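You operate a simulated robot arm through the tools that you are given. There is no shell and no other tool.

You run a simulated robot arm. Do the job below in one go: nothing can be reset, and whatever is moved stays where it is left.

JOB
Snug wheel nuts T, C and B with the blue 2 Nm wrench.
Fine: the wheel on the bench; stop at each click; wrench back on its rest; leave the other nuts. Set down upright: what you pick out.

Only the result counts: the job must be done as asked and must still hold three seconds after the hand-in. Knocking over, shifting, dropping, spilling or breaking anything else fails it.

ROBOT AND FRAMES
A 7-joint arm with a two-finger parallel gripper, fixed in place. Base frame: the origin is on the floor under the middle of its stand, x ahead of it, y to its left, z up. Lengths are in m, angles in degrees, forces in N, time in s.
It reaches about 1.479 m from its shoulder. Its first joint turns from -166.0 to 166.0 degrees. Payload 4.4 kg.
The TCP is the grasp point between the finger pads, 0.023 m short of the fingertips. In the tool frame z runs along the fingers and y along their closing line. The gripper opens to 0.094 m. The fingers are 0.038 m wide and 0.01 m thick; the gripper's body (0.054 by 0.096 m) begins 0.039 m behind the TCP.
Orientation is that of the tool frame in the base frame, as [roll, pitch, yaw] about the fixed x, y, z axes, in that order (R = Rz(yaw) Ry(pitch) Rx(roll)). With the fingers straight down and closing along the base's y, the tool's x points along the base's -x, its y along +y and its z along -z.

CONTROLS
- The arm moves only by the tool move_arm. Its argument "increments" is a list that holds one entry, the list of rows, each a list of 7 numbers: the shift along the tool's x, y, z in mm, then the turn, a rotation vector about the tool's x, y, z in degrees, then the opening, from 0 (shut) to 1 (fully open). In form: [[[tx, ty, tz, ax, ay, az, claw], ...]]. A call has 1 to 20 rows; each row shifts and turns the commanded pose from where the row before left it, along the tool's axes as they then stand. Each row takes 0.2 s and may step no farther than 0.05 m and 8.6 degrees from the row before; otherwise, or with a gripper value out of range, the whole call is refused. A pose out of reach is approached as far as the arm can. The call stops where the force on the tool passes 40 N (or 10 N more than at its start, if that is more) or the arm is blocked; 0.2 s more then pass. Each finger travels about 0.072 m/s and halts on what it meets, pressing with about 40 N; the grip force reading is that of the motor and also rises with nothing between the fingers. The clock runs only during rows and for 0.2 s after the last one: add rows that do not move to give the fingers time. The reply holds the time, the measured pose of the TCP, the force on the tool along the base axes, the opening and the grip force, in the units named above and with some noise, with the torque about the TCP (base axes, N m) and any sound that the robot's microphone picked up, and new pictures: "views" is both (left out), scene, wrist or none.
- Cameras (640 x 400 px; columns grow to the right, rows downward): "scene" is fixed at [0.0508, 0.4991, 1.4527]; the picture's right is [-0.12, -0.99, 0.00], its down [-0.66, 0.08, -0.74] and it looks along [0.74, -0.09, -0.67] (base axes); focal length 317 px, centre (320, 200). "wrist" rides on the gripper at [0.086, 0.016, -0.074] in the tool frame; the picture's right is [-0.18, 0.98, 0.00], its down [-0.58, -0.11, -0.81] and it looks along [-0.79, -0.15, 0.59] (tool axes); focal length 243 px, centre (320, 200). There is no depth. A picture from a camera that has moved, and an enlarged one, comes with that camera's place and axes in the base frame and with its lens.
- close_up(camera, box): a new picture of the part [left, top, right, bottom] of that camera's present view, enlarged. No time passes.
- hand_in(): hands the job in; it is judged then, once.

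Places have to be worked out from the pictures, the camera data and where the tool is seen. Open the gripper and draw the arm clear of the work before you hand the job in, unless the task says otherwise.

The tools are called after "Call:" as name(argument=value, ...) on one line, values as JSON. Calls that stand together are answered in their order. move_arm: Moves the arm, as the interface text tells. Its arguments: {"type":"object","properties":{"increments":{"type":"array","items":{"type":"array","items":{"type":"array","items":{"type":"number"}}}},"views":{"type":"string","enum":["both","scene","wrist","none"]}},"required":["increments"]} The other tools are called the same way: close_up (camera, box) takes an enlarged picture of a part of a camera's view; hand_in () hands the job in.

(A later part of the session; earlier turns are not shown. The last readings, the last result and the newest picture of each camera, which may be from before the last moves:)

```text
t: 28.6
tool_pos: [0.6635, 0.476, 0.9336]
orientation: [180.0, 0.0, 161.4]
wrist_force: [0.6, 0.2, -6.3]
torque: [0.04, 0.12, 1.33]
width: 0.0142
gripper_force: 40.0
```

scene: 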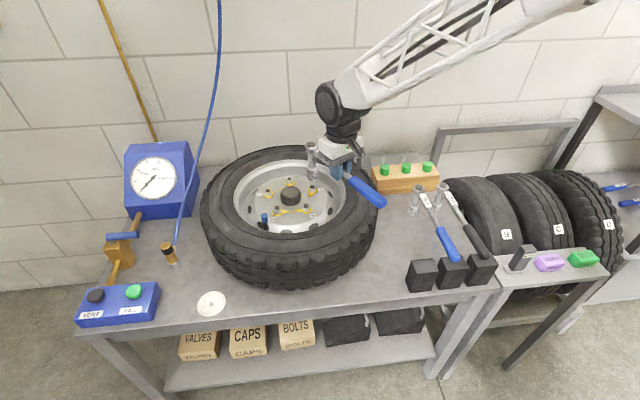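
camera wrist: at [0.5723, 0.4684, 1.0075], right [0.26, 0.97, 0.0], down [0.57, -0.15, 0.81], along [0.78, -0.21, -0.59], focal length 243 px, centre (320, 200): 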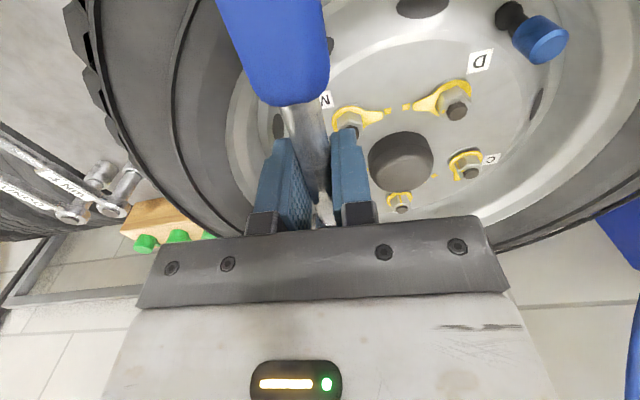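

Clean again: about 1.3 N m of pure turning torque. Continuing 2°.

Call:
move_arm(increments=[[[-0.02, 2.19, 0, 0, 0, 1, 0], [-0.02, 2.19, 0, 0, 0, 1, 0]]], views="none")

```text
t: 29.2
tool_pos: [0.6648, 0.4805, 0.9338]
orientation: [-180.0, 0.0, 159.5]
wrist_force: [0.1, -0.7, -6.3]
torque: [0.04, 0.08, 1.39]
width: 0.0145
gripper_force: 39.6
```

About 1.45 N m. Another 2°.

Call:
move_arm(increments=[[[-0.02, 2.19, 0, 0, 0, 1, 0], [-0.02, 2.19, 0, 0, 0, 1, 0]]], views="none")

```text
t: 29.8
tool_pos: [0.667, 0.4849, 0.9348]
orientation: [-180.0, -0.1, 157.4]
wrist_force: [-0.4, -0.8, -6.5]
torque: [0.05, 0.11, 1.46]
width: 0.0145
gripper_force: 40.3
```

About 1.57 N m. Another 2°.

Call:
move_arm(increments=[[[-0.02, 2.19, 0, 0, 0, 1, 0], [-0.02, 2.19, 0, 0, 0, 1, 0]]], views="none")

```text
t: 30.4
tool_pos: [0.6705, 0.488, 0.9328]
orientation: [179.9, 0.0, 155.4]
wrist_force: [-0.9, 0.2, -5.8]
torque: [0.08, 0.09, 1.51]
width: 0.0147
gripper_force: 40.3
```

About 1.53 N m, still no click. Another 2°.

Call:
move_arm(increments=[[[-0.02, 2.19, 0, 0, 0, 1, 0], [-0.02, 2.19, 0, 0, 0, 1, 0]]], views="wrist")

Call:
close_up(camera="scene", box=[290, 170, 330, 200])

```text
t: 31.0
tool_pos: [0.6708, 0.4915, 0.933]
orientation: [180.0, 0.1, 153.4]
wrist_force: [0.8, -0.8, -5.7]
torque: [-0.06, 0.07, 1.52]
width: 0.0146
gripper_force: 39.9
camera wrist: at [0.6012, 0.5449, 1.0074], right [0.6, 0.8, 0.0], down [0.47, -0.36, 0.81], along [0.64, -0.49, -0.59], focal length 243 px, centre (320, 200)
```

wrist: 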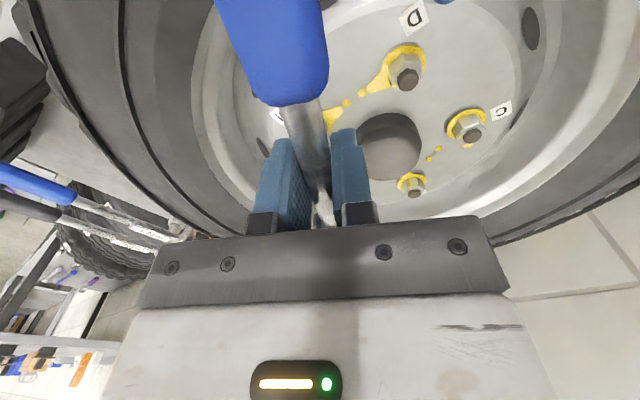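

```text
13.33 times, centred on (310, 185) of scene
camera zoom: at [0.0508, 0.4991, 1.4527], right [-0.12, -0.99, 0.0], down [-0.66, 0.08, -0.74], along [0.74, -0.09, -0.67], focal length 4227 px, centre (453, 400)
```

zoom: 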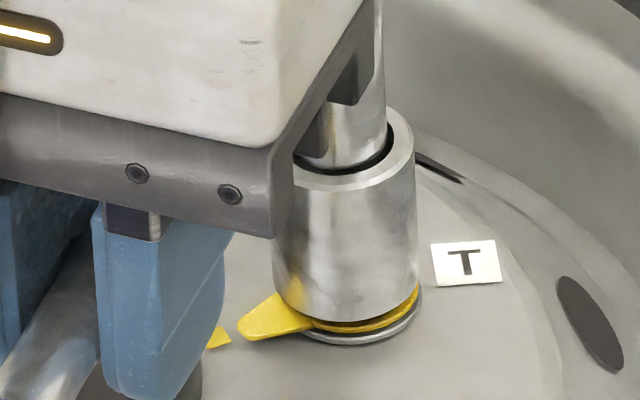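

The pointer is now very close to its dot, so the click should be near. I continue 1° at a time.

Call:
move_arm(increments=[[[-0.02, 2.19, 0, 0, 0, 1, 0]]], views="none")

Call:
move_arm(increments=[[[0, 0, 0, 0, 0, 0, 0]]], views="none")

```text
t: 31.4
tool_pos: [0.673, 0.494, 0.9336]
orientation: [-179.9, 0.0, 152.4]
wrist_force: [1.4, -1.4, -6.0]
torque: [-0.1, 0.0, 1.53]
width: 0.0147
gripper_force: 40.0
```

```text
t: 31.8
tool_pos: [0.6727, 0.4934, 0.9347]
orientation: [180.0, 0.0, 152.4]
wrist_force: [1.2, -1.2, -5.7]
torque: [-0.06, 0.0, 1.54]
width: 0.0146
gripper_force: 40.0
```

About 1.6 N m, no click yet. Next degree.

Call:
move_arm(increments=[[[-0.02, 2.19, 0, 0, 0, 1, 0]]], views="none")

```text
t: 32.2
tool_pos: [0.674, 0.4967, 0.9331]
orientation: [180.0, 0.0, 151.5]
wrist_force: [-0.2, -1.0, -6.6]
torque: [0.0, 0.14, 1.57]
width: 0.0148
gripper_force: 39.8
```

About 1.68 N m at the nut. Next degree.

Call:
move_arm(increments=[[[-0.02, 2.19, 0, 0, 0, 1, 0]]], views="none")

```text
t: 32.6
tool_pos: [0.6748, 0.4984, 0.9331]
orientation: [-180.0, 0.1, 150.5]
wrist_force: [0.2, -1.1, -5.9]
torque: [-0.02, 0.08, 1.55]
width: 0.0148
gripper_force: 39.5
```

Tz has stayed near 1.55. I go one more degree and then check for slip in the pads.

Call:
move_arm(increments=[[[-0.02, 2.19, 0, 0, 0, 1, 0]]], views="none")

Call:
close_up(camera="scene", box=[290, 170, 330, 200])

Call:
close_up(camera="wrist", box=[240, 80, 420, 240])

```text
t: 33.0
tool_pos: [0.6746, 0.4984, 0.9332]
orientation: [-180.0, 0.0, 149.4]
wrist_force: [1.1, -2.1, -5.9]
torque: [-0.11, -0.04, 1.64]
width: 0.0149
gripper_force: 40.0
```

```text
13.33 times, centred on (310, 185) of scene
camera zoom: at [0.0508, 0.4991, 1.4527], right [-0.12, -0.99, 0.0], down [-0.66, 0.08, -0.74], along [0.74, -0.09, -0.67], focal length 4227 px, centre (453, 400)
```

zoom: 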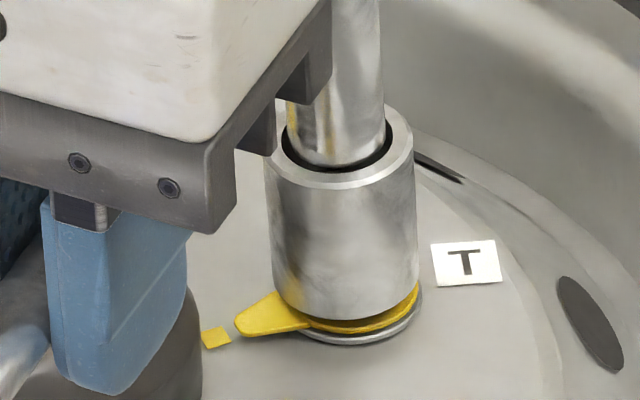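

```text
2.50 times, centred on (330, 160) of wrist
camera zoom: at [0.6094, 0.5573, 1.0076], right [0.66, 0.75, 0.0], down [0.45, -0.39, 0.81], along [0.61, -0.53, -0.59], focal length 606 px, centre (295, 300)
```

zoom: 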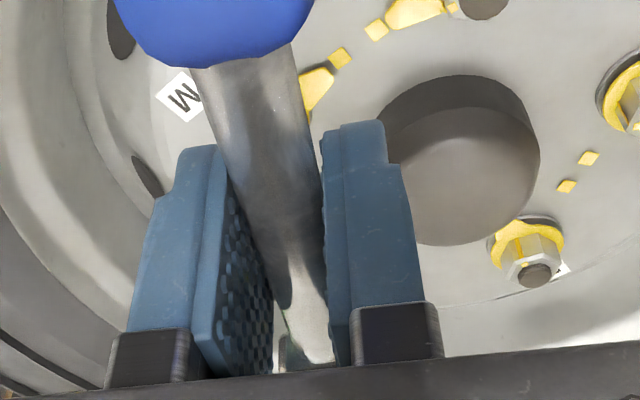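

No visible slip. The torque is about 1.8 N m and the pointer is almost at the dot. Half-degree steps now.

Call:
move_arm(increments=[[[-0.01, 1.4, 0, 0, 0, 0.6, 0]]], views="none")

```text
t: 33.4
tool_pos: [0.6763, 0.5012, 0.9336]
orientation: [180.0, 0.0, 148.7]
wrist_force: [1.5, -1.1, -5.6]
torque: [-0.21, -0.13, 1.58]
width: 0.015
gripper_force: 39.7
```

The pads are starting to twist on the shaft (width creeping to 15 mm). I now push more by tangential translation than by rotating the gripper.

Call:
move_arm(increments=[[[0, 1.8, 0, 0, 0, 0.3, 0]]], views="none")

```text
t: 33.8
tool_pos: [0.6764, 0.5031, 0.9336]
orientation: [-180.0, 0.0, 148.5]
wrist_force: [2.3, -3.8, -6.7]
torque: [-0.24, 0.02, 1.46]
width: 0.0149
gripper_force: 40.4
```

Now about 1.72 N m. I continue tangentially.

Call:
move_arm(increments=[[[-0.02, 2.2, 0, 0, 0, 0.5, 0]]], views="none")

```text
t: 34.2
tool_pos: [0.6781, 0.5054, 0.9329]
orientation: [179.9, 0.0, 148.1]
wrist_force: [1.2, -2.9, -7.1]
torque: [-0.13, 0.1, 1.56]
width: 0.0148
gripper_force: 39.9
```

About 1.79 N m. Continuing in the same way.

Call:
move_arm(increments=[[[-0.02, 2.2, 0, 0, 0, 0.7, 0]]], views="none")

```text
t: 34.6
tool_pos: [0.6789, 0.5061, 0.9335]
orientation: [180.0, 0.0, 147.4]
wrist_force: [1.2, -3.9, -7.7]
torque: [-0.19, 0.11, 1.54]
width: 0.0149
gripper_force: 39.5
```

About 1.87 N m. Next small step.

Call:
move_arm(increments=[[[-0.02, 2.2, 0, 0, 0, 0.7, 0]]], views="none")

```text
t: 35.0
tool_pos: [0.6806, 0.5077, 0.9331]
orientation: [179.9, 0.1, 146.8]
wrist_force: [0.6, -2.5, -6.1]
torque: [-0.13, 0.14, 1.62]
width: 0.015
gripper_force: 39.6
```

About 1.84 N m. Next step.

Call:
move_arm(increments=[[[-0.02, 2.2, 0, 0, 0, 0.7, 0]]], views="none")

Call:
close_up(camera="scene", box=[290, 170, 330, 200])

```text
t: 35.4
tool_pos: [0.6823, 0.5101, 0.9343]
orientation: [179.9, 0.0, 146.0]
wrist_force: [1.0, -3.0, -7.3]
torque: [-0.11, 0.11, 1.63]
width: 0.0151
gripper_force: 40.3
```

```text
13.33 times, centred on (310, 185) of scene
camera zoom: at [0.0508, 0.4991, 1.4527], right [-0.12, -0.99, 0.0], down [-0.66, 0.08, -0.74], along [0.74, -0.09, -0.67], focal length 4227 px, centre (453, 400)
```

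zoom: 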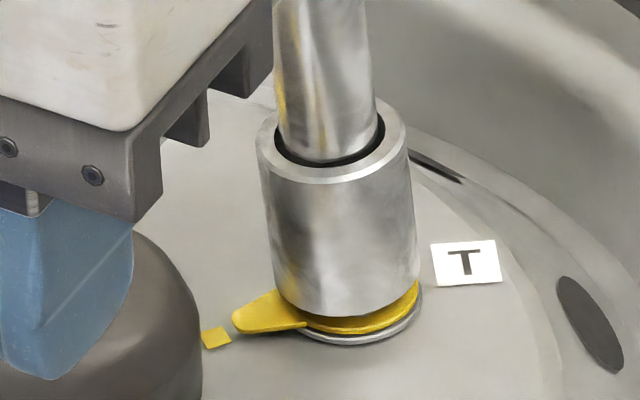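

Pad twist saturates at about 1.5 N m and the rest comes from side force, which tilts the wrench about 3°. It's at about 1.87 N m, so I take one more small step, mostly rotation.

Call:
move_arm(increments=[[[-0.02, 1.8, 0, 0, 0, 1.0, 0]]], views="none")

```text
t: 35.8
tool_pos: [0.6828, 0.5124, 0.9339]
orientation: [179.9, -0.1, 145.0]
wrist_force: [1.4, -1.7, -5.5]
torque: [-0.21, -0.07, 1.67]
width: 0.0151
gripper_force: 40.0
```

The torque isn't rising further because the pads on the thin shaft limit the couple. The thick blue handle would transmit much more, so I'll unload, take the wrench back to its rest and regrip on the blue part. First I unload by backing the gripper off a few degrees.

Call:
move_arm(increments=[[[-0.01, -2.6, 0, 0, 0, -0.5, 0], [-0.01, -2.6, 0, 0, 0, -0.5, 0], [-0.02, -2.19, 0, 0, 0, -1, 0], [-0.02, -2.19, 0, 0, 0, -1, 0]]], views="none")

Call:
close_up(camera="scene", box=[290, 170, 330, 200])

```text
t: 36.8
tool_pos: [0.6777, 0.5032, 0.9331]
orientation: [180.0, -0.1, 148.0]
wrist_force: [1.8, 1.6, -6.2]
torque: [0.2, -0.01, 0.28]
width: 0.0144
gripper_force: 39.7
```

```text
13.33 times, centred on (310, 185) of scene
camera zoom: at [0.0508, 0.4991, 1.4527], right [-0.12, -0.99, 0.0], down [-0.66, 0.08, -0.74], along [0.74, -0.09, -0.67], focal length 4227 px, centre (453, 400)
```

zoom: 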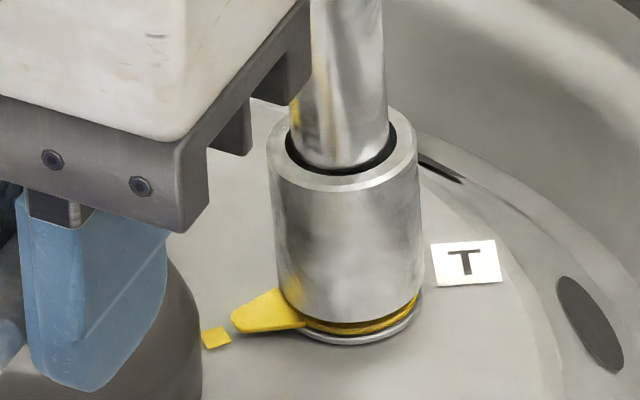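

The nut stayed put (pointer unchanged) and the net torque about its axis is about zero. I relax the leftover twist and then lift straight off.

Call:
move_arm(increments=[[[0, 1.2, 0, 0, 0, -0.6, 0], [0, 0, 0, 0, 0, 0, 0]]], views="none")

```text
t: 37.4
tool_pos: [0.6774, 0.5046, 0.9333]
orientation: [179.9, -0.1, 148.5]
wrist_force: [1.1, -3.2, -6.4]
torque: [-0.13, 0.12, -0.22]
width: 0.0147
gripper_force: 39.9
```

Call:
move_arm(increments=[[[0, -0.7, 0, 0, 0, 0.2, 0], [0, 0, -2, 0, 0, 0, 0], [0, 0, -3, 0, 0, 0, 0], [0, 0, -3, 0, 0, 0, 0]]], views="none")

```text
t: 38.4
tool_pos: [0.6777, 0.5042, 0.9421]
orientation: [179.9, 0.0, 148.4]
wrist_force: [-0.9, 0.4, -5.5]
torque: [0.06, 0.08, -0.03]
width: 0.0145
gripper_force: 40.4
```

The socket is lifting freely. I raise to z≈1.03 and check the wrench's posture in the grip.

Call:
move_arm(increments=[[[0, 0, -10, 0, 0, 0, 0], [0, 0, -20, 0, 0, 0, 0], [0, 0, -30, 0, 0, 0, 0], [0, 0, -30, 0, 0, 0, 0], [0, 0, 0, 0, 0, 0, 0]]], views="both")

Call:
close_up(camera="scene", box=[270, 130, 350, 190])

Call:
close_up(camera="scene", box=[302, 181, 322, 197])

```text
t: 39.6
tool_pos: [0.6771, 0.5041, 1.0318]
orientation: [180.0, 0.0, 148.3]
wrist_force: [0.4, 0.6, -6.2]
torque: [0.07, 0.11, 0.03]
width: 0.0146
gripper_force: 40.0
camera wrist: at [0.6127, 0.5628, 1.1063], right [0.67, 0.74, 0.0], down [0.44, -0.4, 0.81], along [0.6, -0.54, -0.59], focal length 243 px, centre (320, 200)
```

scene: 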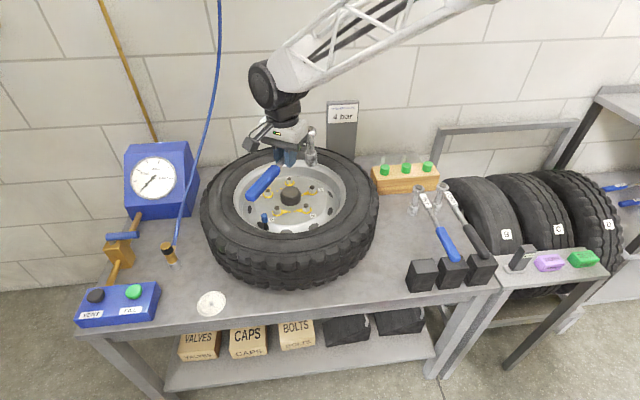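
wrist: 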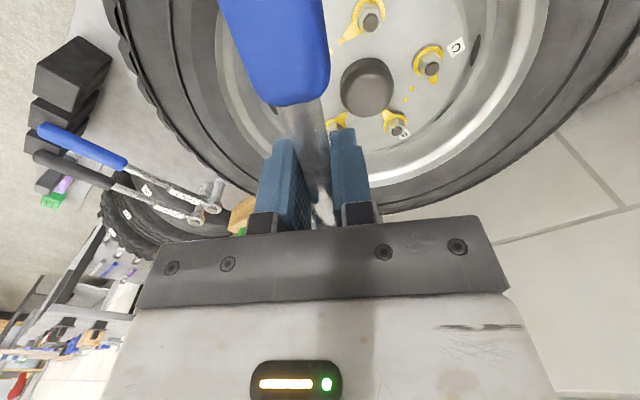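

```text
6.67 times, centred on (310, 160) of scene
camera zoom: at [0.0508, 0.4991, 1.4527], right [-0.12, -0.99, 0.0], down [-0.66, 0.08, -0.74], along [0.74, -0.09, -0.67], focal length 2114 px, centre (387, 467)
```

zoom: 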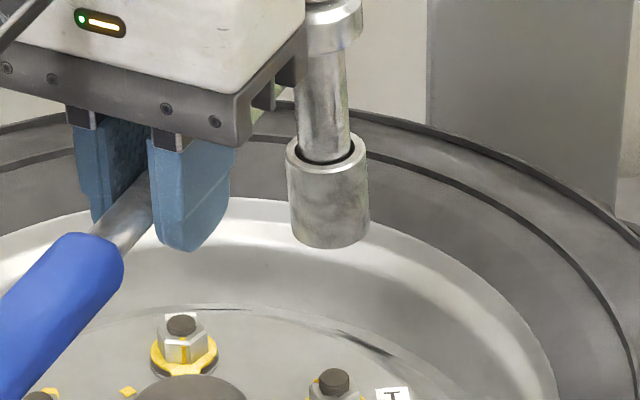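

```text
16.00 times, centred on (312, 189) of scene
camera zoom: at [0.0508, 0.4991, 1.4527], right [-0.12, -0.99, 0.0], down [-0.66, 0.08, -0.74], along [0.74, -0.09, -0.67], focal length 5073 px, centre (448, 376)
```

zoom: 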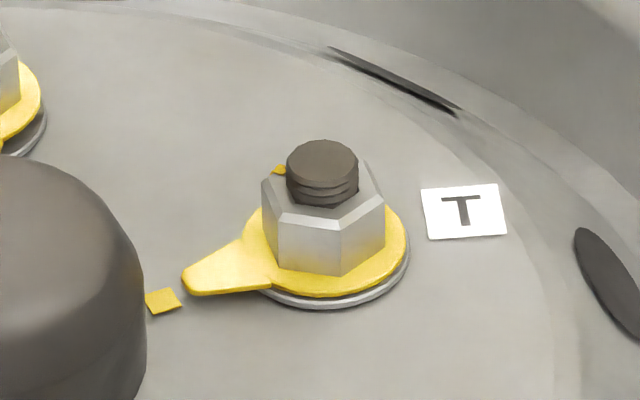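

Nut T's pointer now lines up with its dot about as well as D's and M's, but no click was heard, so I'll finish it after regripping. I swing the handle back to φ=180 and carry the wrench above its rest.

Call:
move_arm(increments=[[[0, 0, 0, 0, 0, -7.925, 0], [0, 0, 0, 0, 0, -7.925, 0], [0, 0, 0, 0, 0, -7.925, 0], [0, 0, 0, 0, 0, -7.925, 0], [2.9, -25, 0, 0, 0, 0, 0], [2.9, -43, 0, 0, 0, 0, 0], [2.9, -43, 0, 0, 0, 0, 0], [2.9, -43, 0, 0, 0, 0, 0], [2.9, -43, 0, 0, 0, 0, 0], [2.9, -43, 0, 0, 0, 0, 0], [2.9, -43, 0, 0, 0, 0, 0], [2.6, -25, 0, 0, 0, 0, 0], [0, -20.5, 0, 0, 0, 0, 0], [0, 0, 0, 0, 0, 0, 0], [0, 0, 0, 0, 0, 0, 0]]], views="both")

Call:
close_up(camera="scene", box=[385, 110, 465, 300])

Call:
close_up(camera="scene", box=[404, 118, 428, 152])

```text
t: 42.8
tool_pos: [0.6557, 0.1766, 1.0325]
orientation: [-180.0, 0.1, 180.0]
wrist_force: [0.3, 0.1, -5.5]
torque: [0.01, 0.09, -0.03]
width: 0.0148
gripper_force: 40.0
camera wrist: at [0.5687, 0.192, 1.106], right [0.18, 0.98, 0.0], down [0.58, -0.11, 0.81], along [0.79, -0.15, -0.59], focal length 243 px, centre (320, 200)
```

scene: 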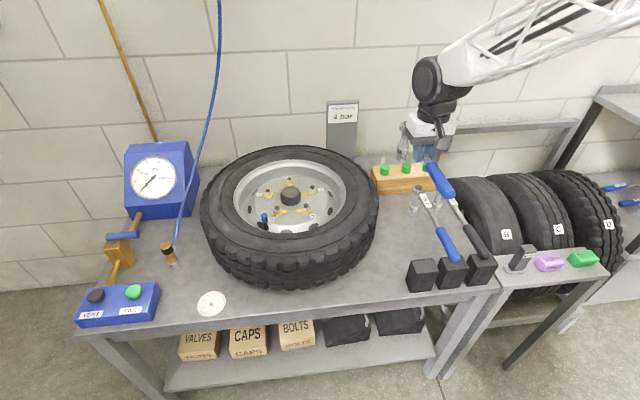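
wrist: 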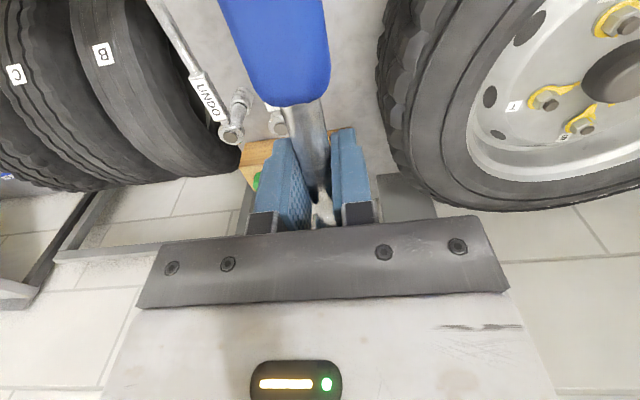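

```text
2.11 times, centred on (425, 205) of scene
camera zoom: at [0.0508, 0.4991, 1.4527], right [-0.12, -0.99, 0.0], down [-0.66, 0.08, -0.74], along [0.74, -0.09, -0.67], focal length 668 px, centre (99, 190)
```

zoom: 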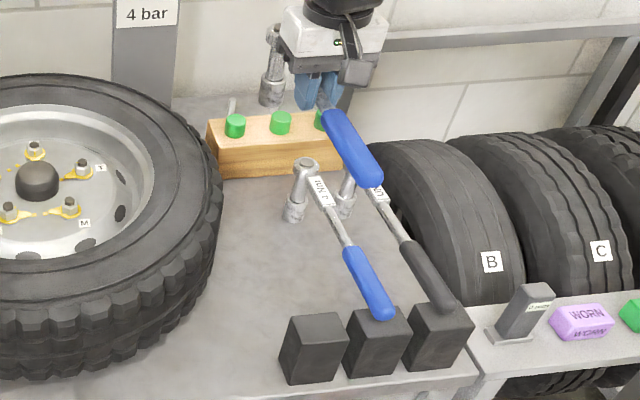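

```text
11.76 times, centred on (416, 135) of scene
camera zoom: at [0.0508, 0.4991, 1.4527], right [-0.12, -0.99, 0.0], down [-0.66, 0.08, -0.74], along [0.74, -0.09, -0.67], focal length 3730 px, centre (-809, 965)
```

zoom: 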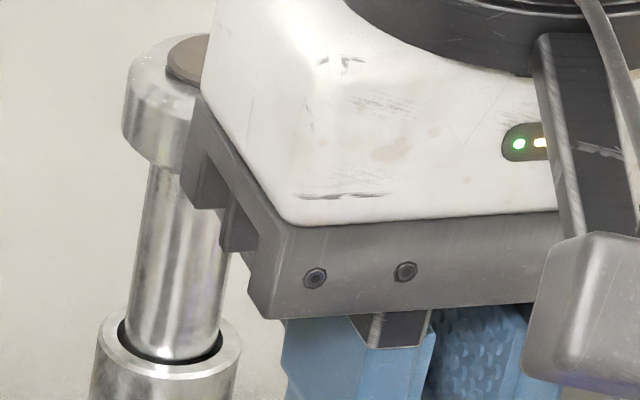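

The wrench still hangs nearly as it was lifted, with the head perhaps 1° up. I correct 2 mm in x and 1 mm in y and lower toward the rest, slowing near contact.

Call:
move_arm(increments=[[[1.7, -1.3, 40, 0, 0, 0, 0], [0, 0, 45, 0, 0, 0, 0], [0, 0, 45, 0, 0, 0, 0], [0, 0, 40, 0, 0, 0, 0], [0, 0, 25, 0, 0, 0, 0], [0, 0, 12, 0, 0, 0, 0], [0, 0, 6, 0, 0, 0, 0], [0, 0, 4, 0, 0, 0, 0], [0, 0, 0, 0, 0, 0, 0]]], views="both")

Call:
close_up(camera="scene", box=[375, 170, 455, 300])

```text
t: 44.8
tool_pos: [0.6531, 0.1751, 0.8145]
orientation: [-180.0, -0.1, -180.0]
wrist_force: [-0.2, -0.1, -6.0]
torque: [-0.02, 0.12, 0.0]
width: 0.0146
gripper_force: 39.8
camera wrist: at [0.567, 0.1903, 0.8889], right [0.18, 0.98, 0.0], down [0.58, -0.11, 0.81], along [0.79, -0.15, -0.59], focal length 243 px, centre (320, 200)
```

scene: 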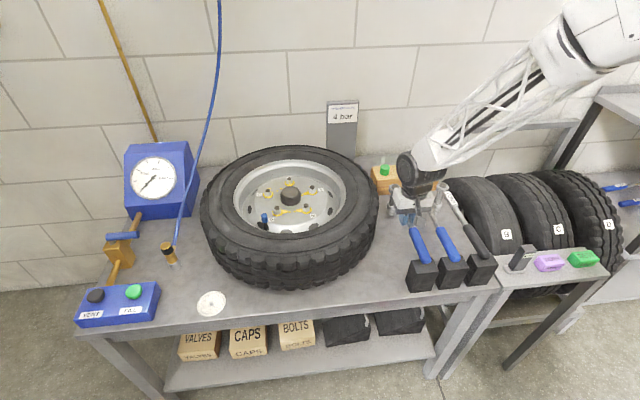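
wrist: 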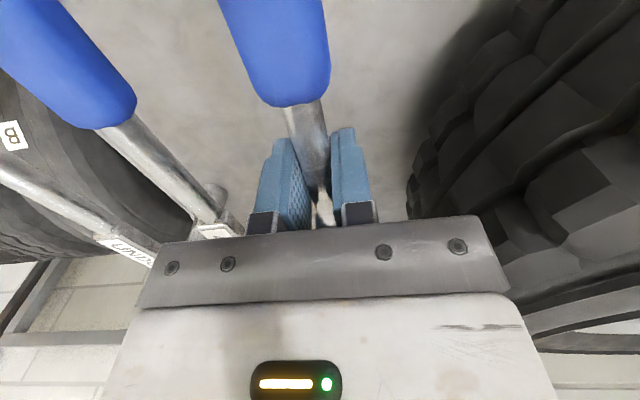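

```text
3.08 times, centred on (415, 235) of scene
camera zoom: at [0.0508, 0.4991, 1.4527], right [-0.12, -0.99, 0.0], down [-0.66, 0.08, -0.74], along [0.74, -0.09, -0.67], focal length 976 px, centre (28, 92)
```

zoom: 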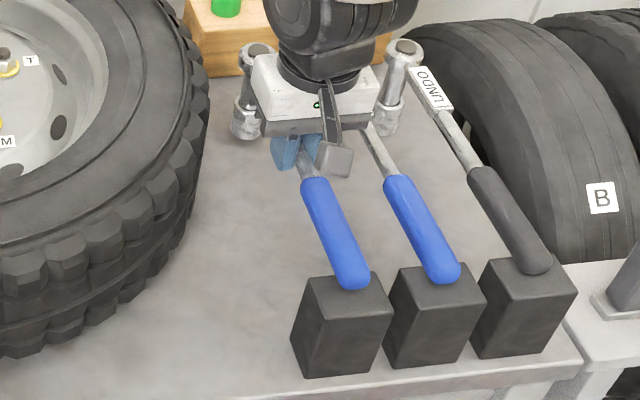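

The wrench is directly above its rest and not yet touching. I lower the last millimetres gently.

Call:
move_arm(increments=[[[0, 0, 3, 0, 0, 0, 0], [0, 0, 2, 0, 0, 0, 0], [0, 0, 2, 0, 0, 0, 0], [0, 0, 1.5, 0, 0, 0, 0], [0, 0, 0, 0, 0, 0, 0]]], views="none")

```text
t: 46.0
tool_pos: [0.6536, 0.1753, 0.805]
orientation: [180.0, 0.0, -180.0]
wrist_force: [0.7, -3.2, 3.2]
torque: [-0.03, 0.25, 0.53]
width: 0.0146
gripper_force: 40.0
```

Contact matches the original resting state (about 9 N on the rest). I open the gripper, then raise clear and move back along the handle to the blue part.

Call:
move_arm(increments=[[[0, 0, 0, 0, 0, 0, 0.2], [0, 0, 0, 0, 0, 0, 0.4], [0, 0, 0, 0, 0, 0, 0.6], [0, 0, 0, 0, 0, 0, 0.6], [0, 0, -20, 0, 0, 0, 0.6], [0, 0, -30, 0, 0, 0, 0.6], [25, 0, 0, 0, 0, 0, 0.6], [25, 0, 0, 0, 0, 0, 0.6], [26, 0, 0, 0, 0, 0, 0.6], [0, 0, 0, 0, 0, 0, 0.6]]], views="both")

Call:
close_up(camera="scene", box=[375, 170, 455, 300])

```text
t: 48.2
tool_pos: [0.5766, 0.175, 0.8559]
orientation: [180.0, 0.0, 179.9]
wrist_force: [0.2, 0.4, 0.1]
torque: [-0.01, -0.01, -0.03]
width: 0.0565
gripper_force: 0.0
camera wrist: at [0.4899, 0.1908, 0.9298], right [0.18, 0.98, 0.0], down [0.58, -0.11, 0.81], along [0.79, -0.15, -0.59], focal length 243 px, centre (320, 200)
```

scene: 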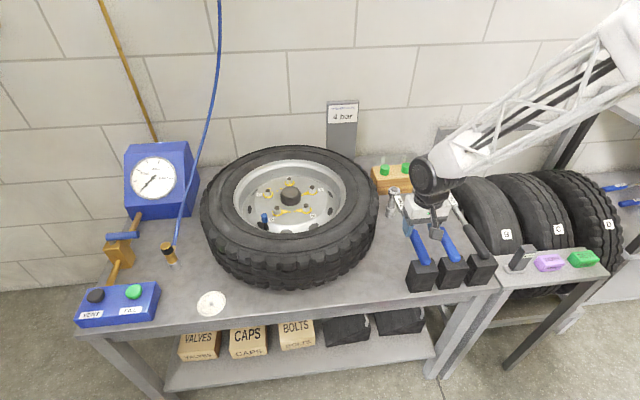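
wrist: 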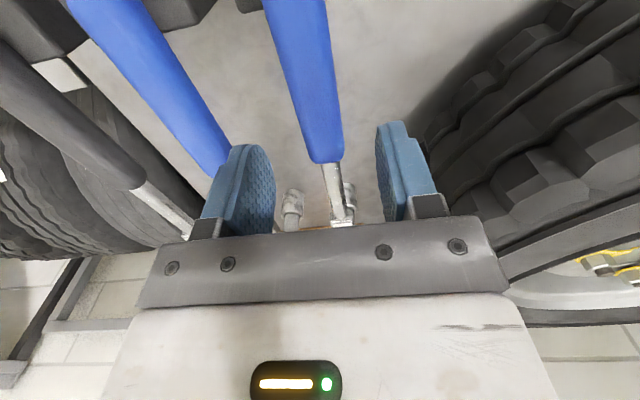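

```text
3.08 times, centred on (415, 235) of scene
camera zoom: at [0.0508, 0.4991, 1.4527], right [-0.12, -0.99, 0.0], down [-0.66, 0.08, -0.74], along [0.74, -0.09, -0.67], focal length 976 px, centre (28, 92)
```

zoom: 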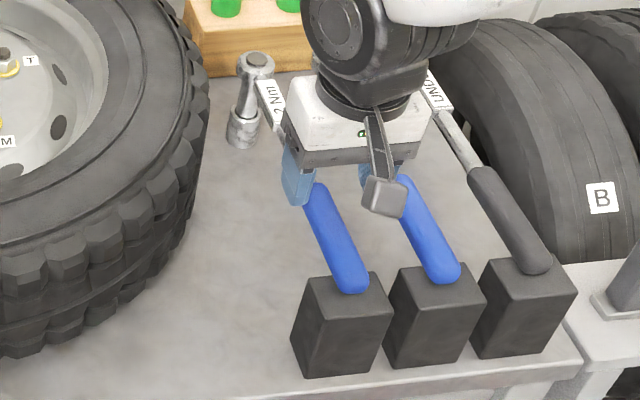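

The wrench is back on its rest just as before and the blue handle is centred between the fingers (blue begins at x≈0.60). I lower onto it and grip.

Call:
move_arm(increments=[[[0, 0, 25, 0, 0, 0, 0.6], [0, 0, 20, 0, 0, 0, 0.6], [0, 0, 6, 0, 0, 0, 0.6], [0, 0, 0, 0, 0, 0, 0.4], [0, 0, 0, 0, 0, 0, 0.2], [0, 0, 0, 0, 0, 0, 0], [0, 0, 0, 0, 0, 0, 0], [0, 0, 0, 0, 0, 0, 0]]], views="wrist")

```text
t: 50.0
tool_pos: [0.5761, 0.1744, 0.8034]
orientation: [-180.0, 0.0, 180.0]
wrist_force: [-0.4, 0.4, 0.2]
torque: [-0.02, 0.5, 0.03]
width: 0.0261
gripper_force: 40.0
camera wrist: at [0.4902, 0.1901, 0.8792], right [0.18, 0.98, 0.0], down [0.58, -0.11, 0.81], along [0.79, -0.15, -0.59], focal length 243 px, centre (320, 200)
```

wrist: 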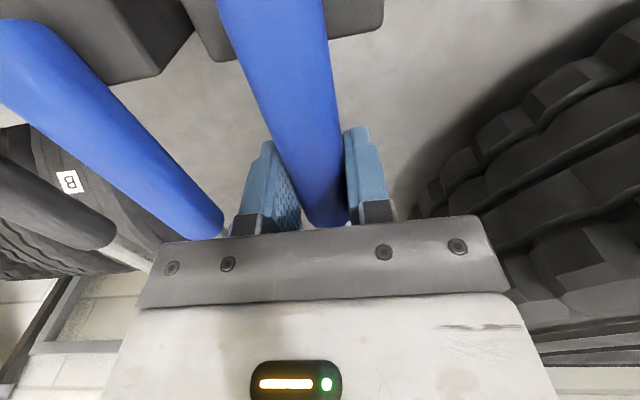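

The blue handle is gripped, 26 mm wide. I lift gently to check for droop.

Call:
move_arm(increments=[[[0, 0, -5, 0, 0, 0, 0], [0, 0, -8, 0, 0, 0, 0], [0, 0, -10, 0, 0, 0, 0], [0, 0, -12, 0, 0, 0, 0], [0, 0, 0, 0, 0, 0, 0]]], views="both")

Call:
close_up(camera="scene", box=[375, 150, 455, 290])

```text
t: 51.2
tool_pos: [0.5768, 0.1744, 0.8404]
orientation: [179.9, 0.0, 180.0]
wrist_force: [0.1, 0.0, -6.3]
torque: [-0.02, 0.58, -0.03]
width: 0.0259
gripper_force: 40.2
camera wrist: at [0.4905, 0.19, 0.9138], right [0.18, 0.98, 0.0], down [0.58, -0.11, 0.81], along [0.79, -0.15, -0.59], focal length 243 px, centre (320, 200)
```

scene: 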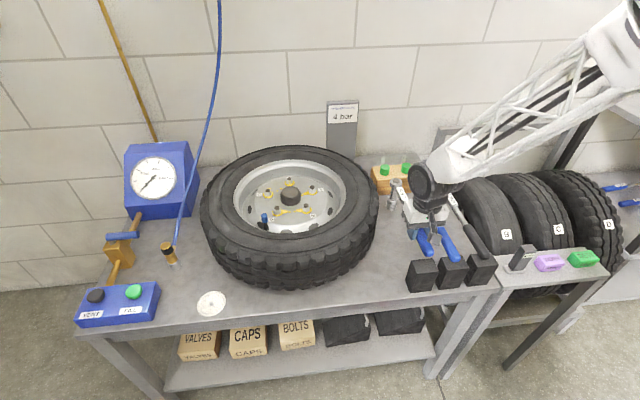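
wrist: 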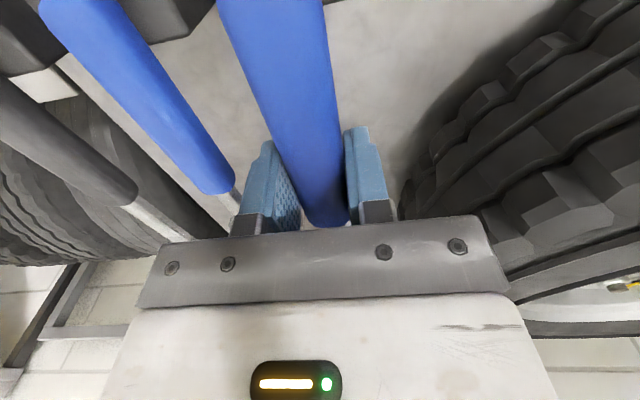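

```text
2.86 times, centred on (415, 220) of scene
camera zoom: at [0.0508, 0.4991, 1.4527], right [-0.12, -0.99, 0.0], down [-0.66, 0.08, -0.74], along [0.74, -0.09, -0.67], focal length 906 px, centre (49, 143)
```

zoom: 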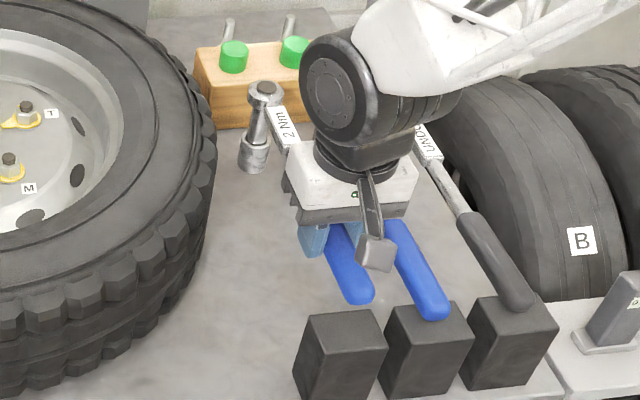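

The wrench holds level (0.58 N m as expected). I lift to z≈1.03, move over nut T at φ≈209.5 (one hex flat from where it last engaged), and hover just above the bolt.

Call:
move_arm(increments=[[[0, 0, -25, 0, 0, 0, 0], [0, 0, -35, 0, 0, 0, 0], [0, 0, -40, 0, 0, 0, 0], [0, 0, -40, 0, 0, 0, 0], [0, 0, -30, 0, 0, 0, 0], [0, 0, -20, 0, 0, 0, 0], [-5, 20, 0, 0, 0, 0, 0], [-6, 35, 0, 0, 0, 0, 0], [-6, 35, 0, 0, 0, 0, 0], [-6, 35, 0, 0, 0, 0, 0], [-6, 35.7, 0, 0, 0, 0, 0], [0, 0, 0, 0, 0, -5.9, 0], [0, 0, 0, 0, 0, -5.9, 0], [0, 0, 0, 0, 0, -5.9, 0], [0, 0, 0, 0, 0, -5.9, 0], [0, 0, 0, 0, 0, -5.9, 0], [0, 0, 25, 0, 0, 0, 0], [0, 0, 25, 0, 0, 0, 0], [0, 0, 8, 0, 0, 0, 0], [0, 0, 0, 0, 0, 0, 0]]], views="both")

Call:
close_up(camera="scene", box=[302, 176, 322, 196])

Call:
close_up(camera="scene", box=[290, 140, 390, 220])

```text
t: 55.4
tool_pos: [0.6065, 0.3337, 0.9716]
orientation: [-180.0, 0.0, -150.5]
wrist_force: [0.0, -0.9, -6.1]
torque: [-0.29, 0.49, 0.0]
width: 0.0258
gripper_force: 40.1
camera wrist: at [0.5228, 0.3056, 1.0459], right [-0.32, 0.95, 0.0], down [0.56, 0.19, 0.81], along [0.76, 0.26, -0.59], focal length 243 px, centre (320, 200)
```

scene: 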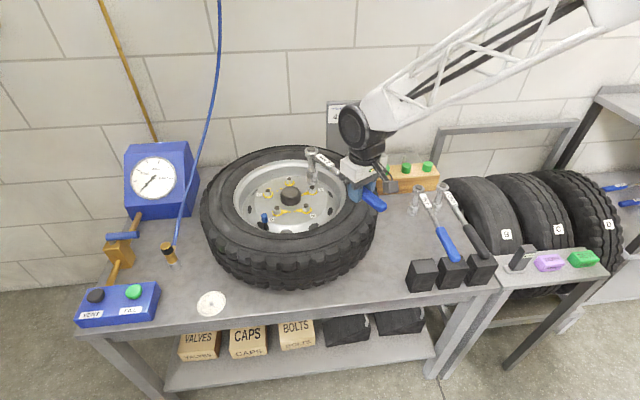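
wrist: 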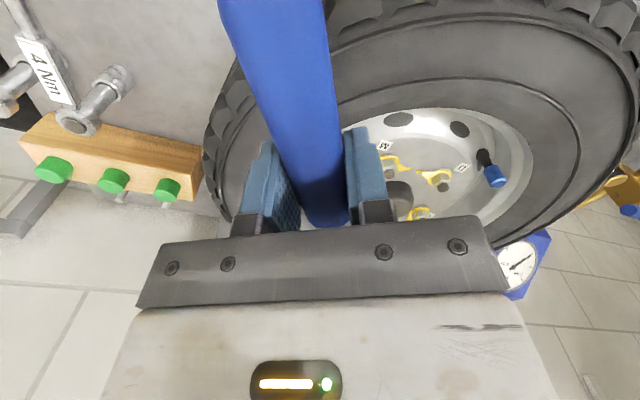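

```text
16.00 times, centred on (312, 186) of scene
camera zoom: at [0.0508, 0.4991, 1.4527], right [-0.12, -0.99, 0.0], down [-0.66, 0.08, -0.74], along [0.74, -0.09, -0.67], focal length 5073 px, centre (448, 424)
```

zoom: 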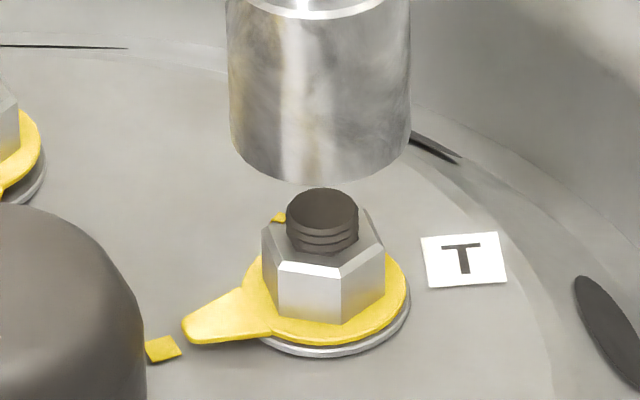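

```text
5.00 times, centred on (340, 180) of scene
camera zoom: at [0.0508, 0.4991, 1.4527], right [-0.12, -0.99, 0.0], down [-0.66, 0.08, -0.74], along [0.74, -0.09, -0.67], focal length 1585 px, centre (220, 300)
```

zoom: 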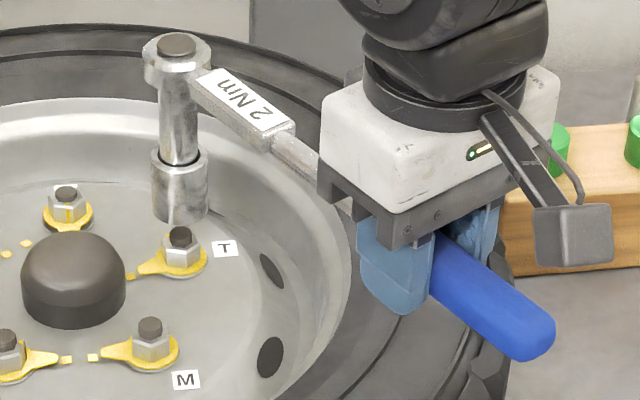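

The socket is centred over T (within ~0.3 mm in the image) and the hex phase should match. I lower 20 mm and check forces.

Call:
move_arm(increments=[[[0, 0, 8, 0, 0, 0, 0], [0, 0, 6, 0, 0, 0, 0], [0, 0, 4, 0, 0, 0, 0], [0, 0, 3, 0, 0, 0, 0], [0, 0, 3, 0, 0, 0, 0], [0, 0, 0, 0, 0, 0, 0]]], views="none")

Call:
close_up(camera="scene", box=[302, 176, 322, 196])

```text
t: 56.8
tool_pos: [0.606, 0.3352, 0.9479]
orientation: [-179.9, 0.0, -150.5]
wrist_force: [0.4, 0.0, -5.8]
torque: [-0.32, 0.51, 0.03]
width: 0.0257
gripper_force: 40.5
```

```text
16.00 times, centred on (312, 186) of scene
camera zoom: at [0.0508, 0.4991, 1.4527], right [-0.12, -0.99, 0.0], down [-0.66, 0.08, -0.74], along [0.74, -0.09, -0.67], focal length 5073 px, centre (448, 424)
```

zoom: 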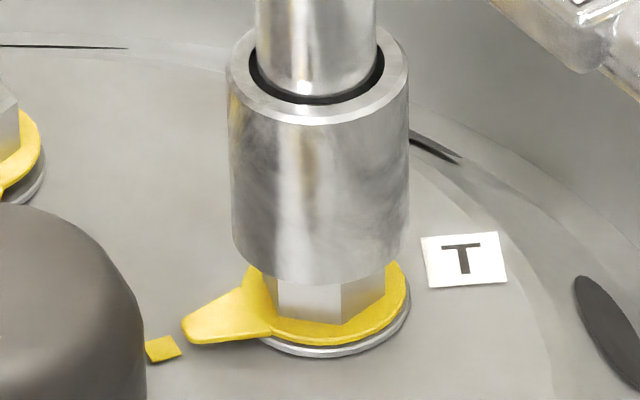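

Free so far. I nudge 0.5 mm in -y and continue down in 2 mm steps.

Call:
move_arm(increments=[[[0.25, -0.43, 2, 0, 0, 0, 0], [0, 0, 2, 0, 0, 0, 0], [0, 0, 2, 0, 0, 0, 0], [0, 0, 0, 0, 0, 0, 0]]], views="none")

```text
t: 57.8
tool_pos: [0.6059, 0.335, 0.9428]
orientation: [-180.0, 0.2, -150.5]
wrist_force: [7.2, 0.1, 0.7]
torque: [0.39, -1.68, -0.74]
width: 0.0257
gripper_force: 39.5
```

Contact with a +x reaction of 7 N, the same pattern as the first time, so I shift 1.3 mm in +x.

Call:
move_arm(increments=[[[-0.57, -0.32, 0, 0, 0, 0, 0], [-0.57, -0.32, 0, 0, 0, 0, 0], [0, 0, 0, 0, 0, 0, 0]]], views="none")

```text
t: 58.6
tool_pos: [0.6068, 0.3343, 0.9409]
orientation: [179.9, -0.1, -150.4]
wrist_force: [0.1, 0.5, -5.9]
torque: [-0.34, 0.51, 0.01]
width: 0.0258
gripper_force: 39.6
```

Free again. I lower the remaining 8 mm.

Call:
move_arm(increments=[[[0, 0, 2, 0, 0, 0, 0], [0, 0, 2, 0, 0, 0, 0], [0, 0, 2, 0, 0, 0, 0], [0, 0, 2, 0, 0, 0, 0], [0, 0, 0, 0, 0, 0, 0]]], views="none")

Call:
close_up(camera="scene", box=[302, 176, 322, 196])

```text
t: 59.8
tool_pos: [0.6067, 0.334, 0.9341]
orientation: [-180.0, 0.0, -150.6]
wrist_force: [0.6, -0.2, -6.0]
torque: [-0.28, 0.54, 0.03]
width: 0.0258
gripper_force: 40.3
```

```text
16.00 times, centred on (312, 186) of scene
camera zoom: at [0.0508, 0.4991, 1.4527], right [-0.12, -0.99, 0.0], down [-0.66, 0.08, -0.74], along [0.74, -0.09, -0.67], focal length 5073 px, centre (448, 424)
```

zoom: 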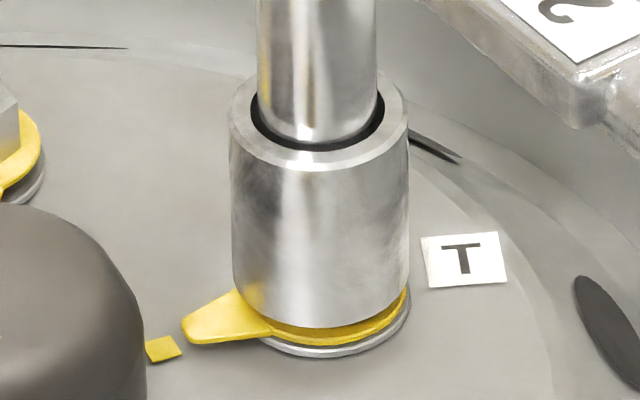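

The socket is fully seated with a clear view. I turn clockwise 2° about the nut axis with the longer lever (0.203 m).

Call:
move_arm(increments=[[[-0.03, 3.55, 0, 0, 0, 1, 0], [-0.03, 3.55, 0, 0, 0, 1, 0]]], views="none")

```text
t: 60.4
tool_pos: [0.6034, 0.3407, 0.9345]
orientation: [-179.9, -0.1, -152.5]
wrist_force: [1.1, 0.7, -5.9]
torque: [-0.29, 0.54, -0.01]
width: 0.0258
gripper_force: 40.3
```

Call:
move_arm(increments=[[[-0.03, 3.55, 0, 0, 0, 1, 0], [-0.03, 3.55, 0, 0, 0, 1, 0]]], views="none")

```text
t: 61.0
tool_pos: [0.6008, 0.3474, 0.9342]
orientation: [180.0, 0.0, -154.5]
wrist_force: [0.0, 0.5, -5.9]
torque: [-0.3, 0.48, 0.85]
width: 0.0257
gripper_force: 40.1
```

Driving contact is made, at about 0.8 N m. I continue 1° per call.

Call:
move_arm(increments=[[[-0.03, 3.55, 0, 0, 0, 1, 0]]], views="none")

```text
t: 61.4
tool_pos: [0.599, 0.3508, 0.9345]
orientation: [179.9, 0.0, -155.4]
wrist_force: [3.3, -1.6, -7.4]
torque: [-0.5, 0.44, 1.03]
width: 0.0259
gripper_force: 39.7
```

Torque at the nut is about 1.6 N m (couple plus lever force). Half-degree steps now.

Call:
move_arm(increments=[[[-0.01, 1.77, 0, 0, 0, 0.5, 0]]], views="none")

```text
t: 61.8
tool_pos: [0.5992, 0.3509, 0.9343]
orientation: [179.9, 0.0, -156.0]
wrist_force: [-0.2, -0.4, -6.7]
torque: [-0.21, 0.53, -0.07]
width: 0.0259
gripper_force: 40.0
```

The torque suddenly dropped to zero. I look at the nut and socket before doing anything else.

Call:
close_up(camera="scene", box=[302, 176, 322, 196])

Call:
close_up(camera="scene", box=[290, 140, 390, 220])

Call:
close_up(camera="wrist", box=[240, 80, 420, 240])

```text
16.00 times, centred on (312, 186) of scene
camera zoom: at [0.0508, 0.4991, 1.4527], right [-0.12, -0.99, 0.0], down [-0.66, 0.08, -0.74], along [0.74, -0.09, -0.67], focal length 5073 px, centre (448, 424)
```

zoom: 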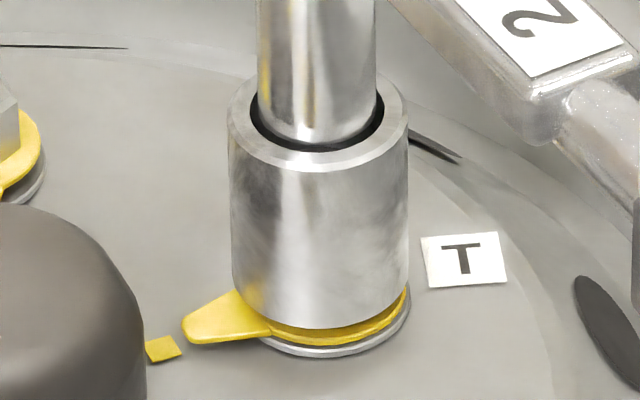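

```text
5.00 times, centred on (340, 180) of scene
camera zoom: at [0.0508, 0.4991, 1.4527], right [-0.12, -0.99, 0.0], down [-0.66, 0.08, -0.74], along [0.74, -0.09, -0.67], focal length 1585 px, centre (220, 300)
```

zoom: 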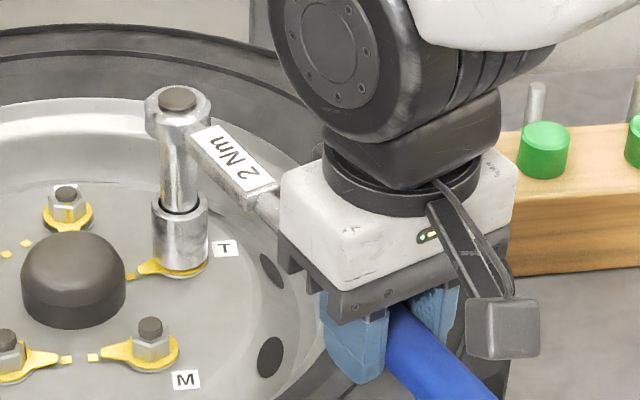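

```text
2.50 times, centred on (330, 160) of wrist
camera zoom: at [0.513, 0.3312, 1.0083], right [-0.23, 0.97, 0.0], down [0.58, 0.14, 0.81], along [0.78, 0.19, -0.59], focal length 606 px, centre (295, 300)
```

zoom: 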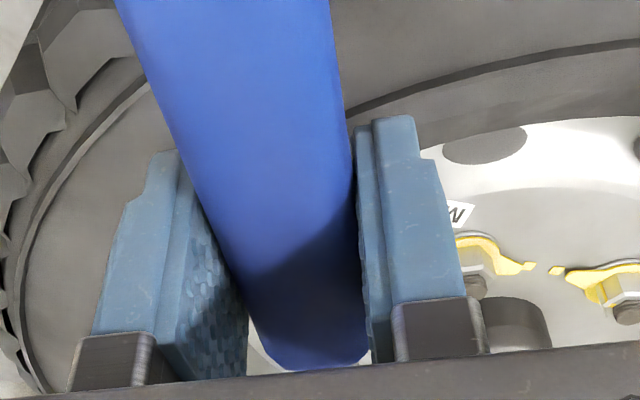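

The pointer hasn't moved, yet the torque released, which may be the wrench's click. I hold still for one row to see whether the microphone reports anything.

Call:
move_arm(increments=[[[0, 0, 0, 0, 0, 0, 0]]], views="none")

```text
t: 62.2
tool_pos: [0.5987, 0.3513, 0.9348]
orientation: [180.0, 0.0, -156.0]
wrist_force: [-0.2, -0.3, -6.1]
torque: [-0.25, 0.52, -0.03]
width: 0.0258
gripper_force: 39.9
```

No sound reported. Probing gently is harmless below about 1.5 N m, so I turn 1° more and see how the torque responds.

Call:
move_arm(increments=[[[-0.01, 1.77, 0, 0, 0, 0.5, 0], [-0.01, 1.77, 0, 0, 0, 0.5, 0]]], views="none")

```text
t: 62.8
tool_pos: [0.5972, 0.3549, 0.9338]
orientation: [-179.9, -0.1, -157.0]
wrist_force: [0.1, -0.2, -6.3]
torque: [-0.24, 0.55, -0.01]
width: 0.0259
gripper_force: 40.5
```

Still free. I continue 2° more, watching for torque.

Call:
move_arm(increments=[[[-0.03, 3.55, 0, 0, 0, 1, 0], [-0.03, 3.55, 0, 0, 0, 1, 0]]], views="none")

Call:
close_up(camera="scene", box=[302, 176, 322, 196])

```text
t: 63.4
tool_pos: [0.5948, 0.361, 0.9334]
orientation: [-180.0, -0.1, -159.0]
wrist_force: [0.0, 0.3, -6.2]
torque: [-0.24, 0.53, 0.03]
width: 0.026
gripper_force: 39.5
```

```text
16.00 times, centred on (312, 186) of scene
camera zoom: at [0.0508, 0.4991, 1.4527], right [-0.12, -0.99, 0.0], down [-0.66, 0.08, -0.74], along [0.74, -0.09, -0.67], focal length 5073 px, centre (448, 424)
```

zoom: 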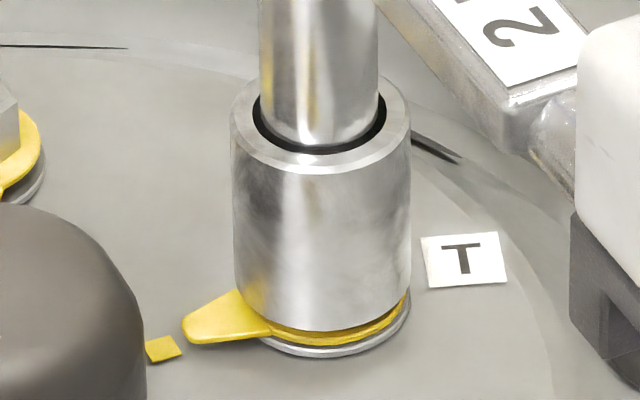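

The wrench now swings free with no torque and the pointer is unmoved. The torque released right around 2 N m, but no click was reported. I'll lift off, do C and B to learn what a click looks like, and then recheck T.

Call:
move_arm(increments=[[[0, 0, -4, 0, 0, 0, 0], [0, 0, -6, 0, 0, 0, 0], [0, 0, -15, 0, 0, 0, 0], [0, 0, -25, 0, 0, 0, 0], [0, 0, -25, 0, 0, 0, 0], [0, 0, -20, 0, 0, 0, 0], [0, 0, 0, 0, 0, 0, 0]]], views="scene")

Call:
close_up(camera="scene", box=[302, 181, 322, 197])

Call:
close_up(camera="scene", box=[290, 120, 390, 190])

```text
t: 65.0
tool_pos: [0.5936, 0.3617, 1.0286]
orientation: [-180.0, 0.0, -159.0]
wrist_force: [0.4, -0.9, -5.6]
torque: [-0.22, 0.61, 0.02]
width: 0.0258
gripper_force: 40.1
```

scene: 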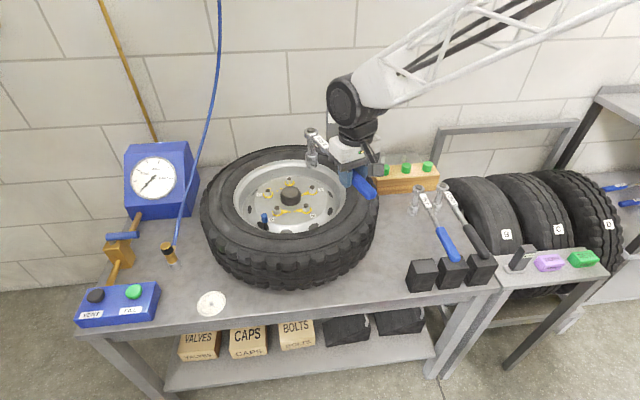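

```text
16.00 times, centred on (312, 189) of scene
camera zoom: at [0.0508, 0.4991, 1.4527], right [-0.12, -0.99, 0.0], down [-0.66, 0.08, -0.74], along [0.74, -0.09, -0.67], focal length 5073 px, centre (448, 376)
```

zoom: 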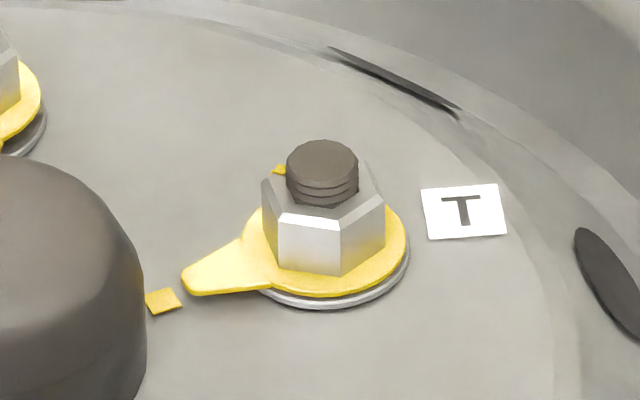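

```text
5.71 times, centred on (340, 155) of scene
camera zoom: at [0.0508, 0.4991, 1.4527], right [-0.12, -0.99, 0.0], down [-0.66, 0.08, -0.74], along [0.74, -0.09, -0.67], focal length 1812 px, centre (206, 457)
```

zoom: 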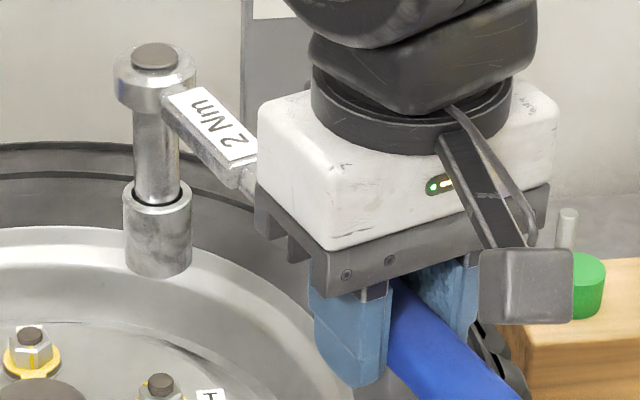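

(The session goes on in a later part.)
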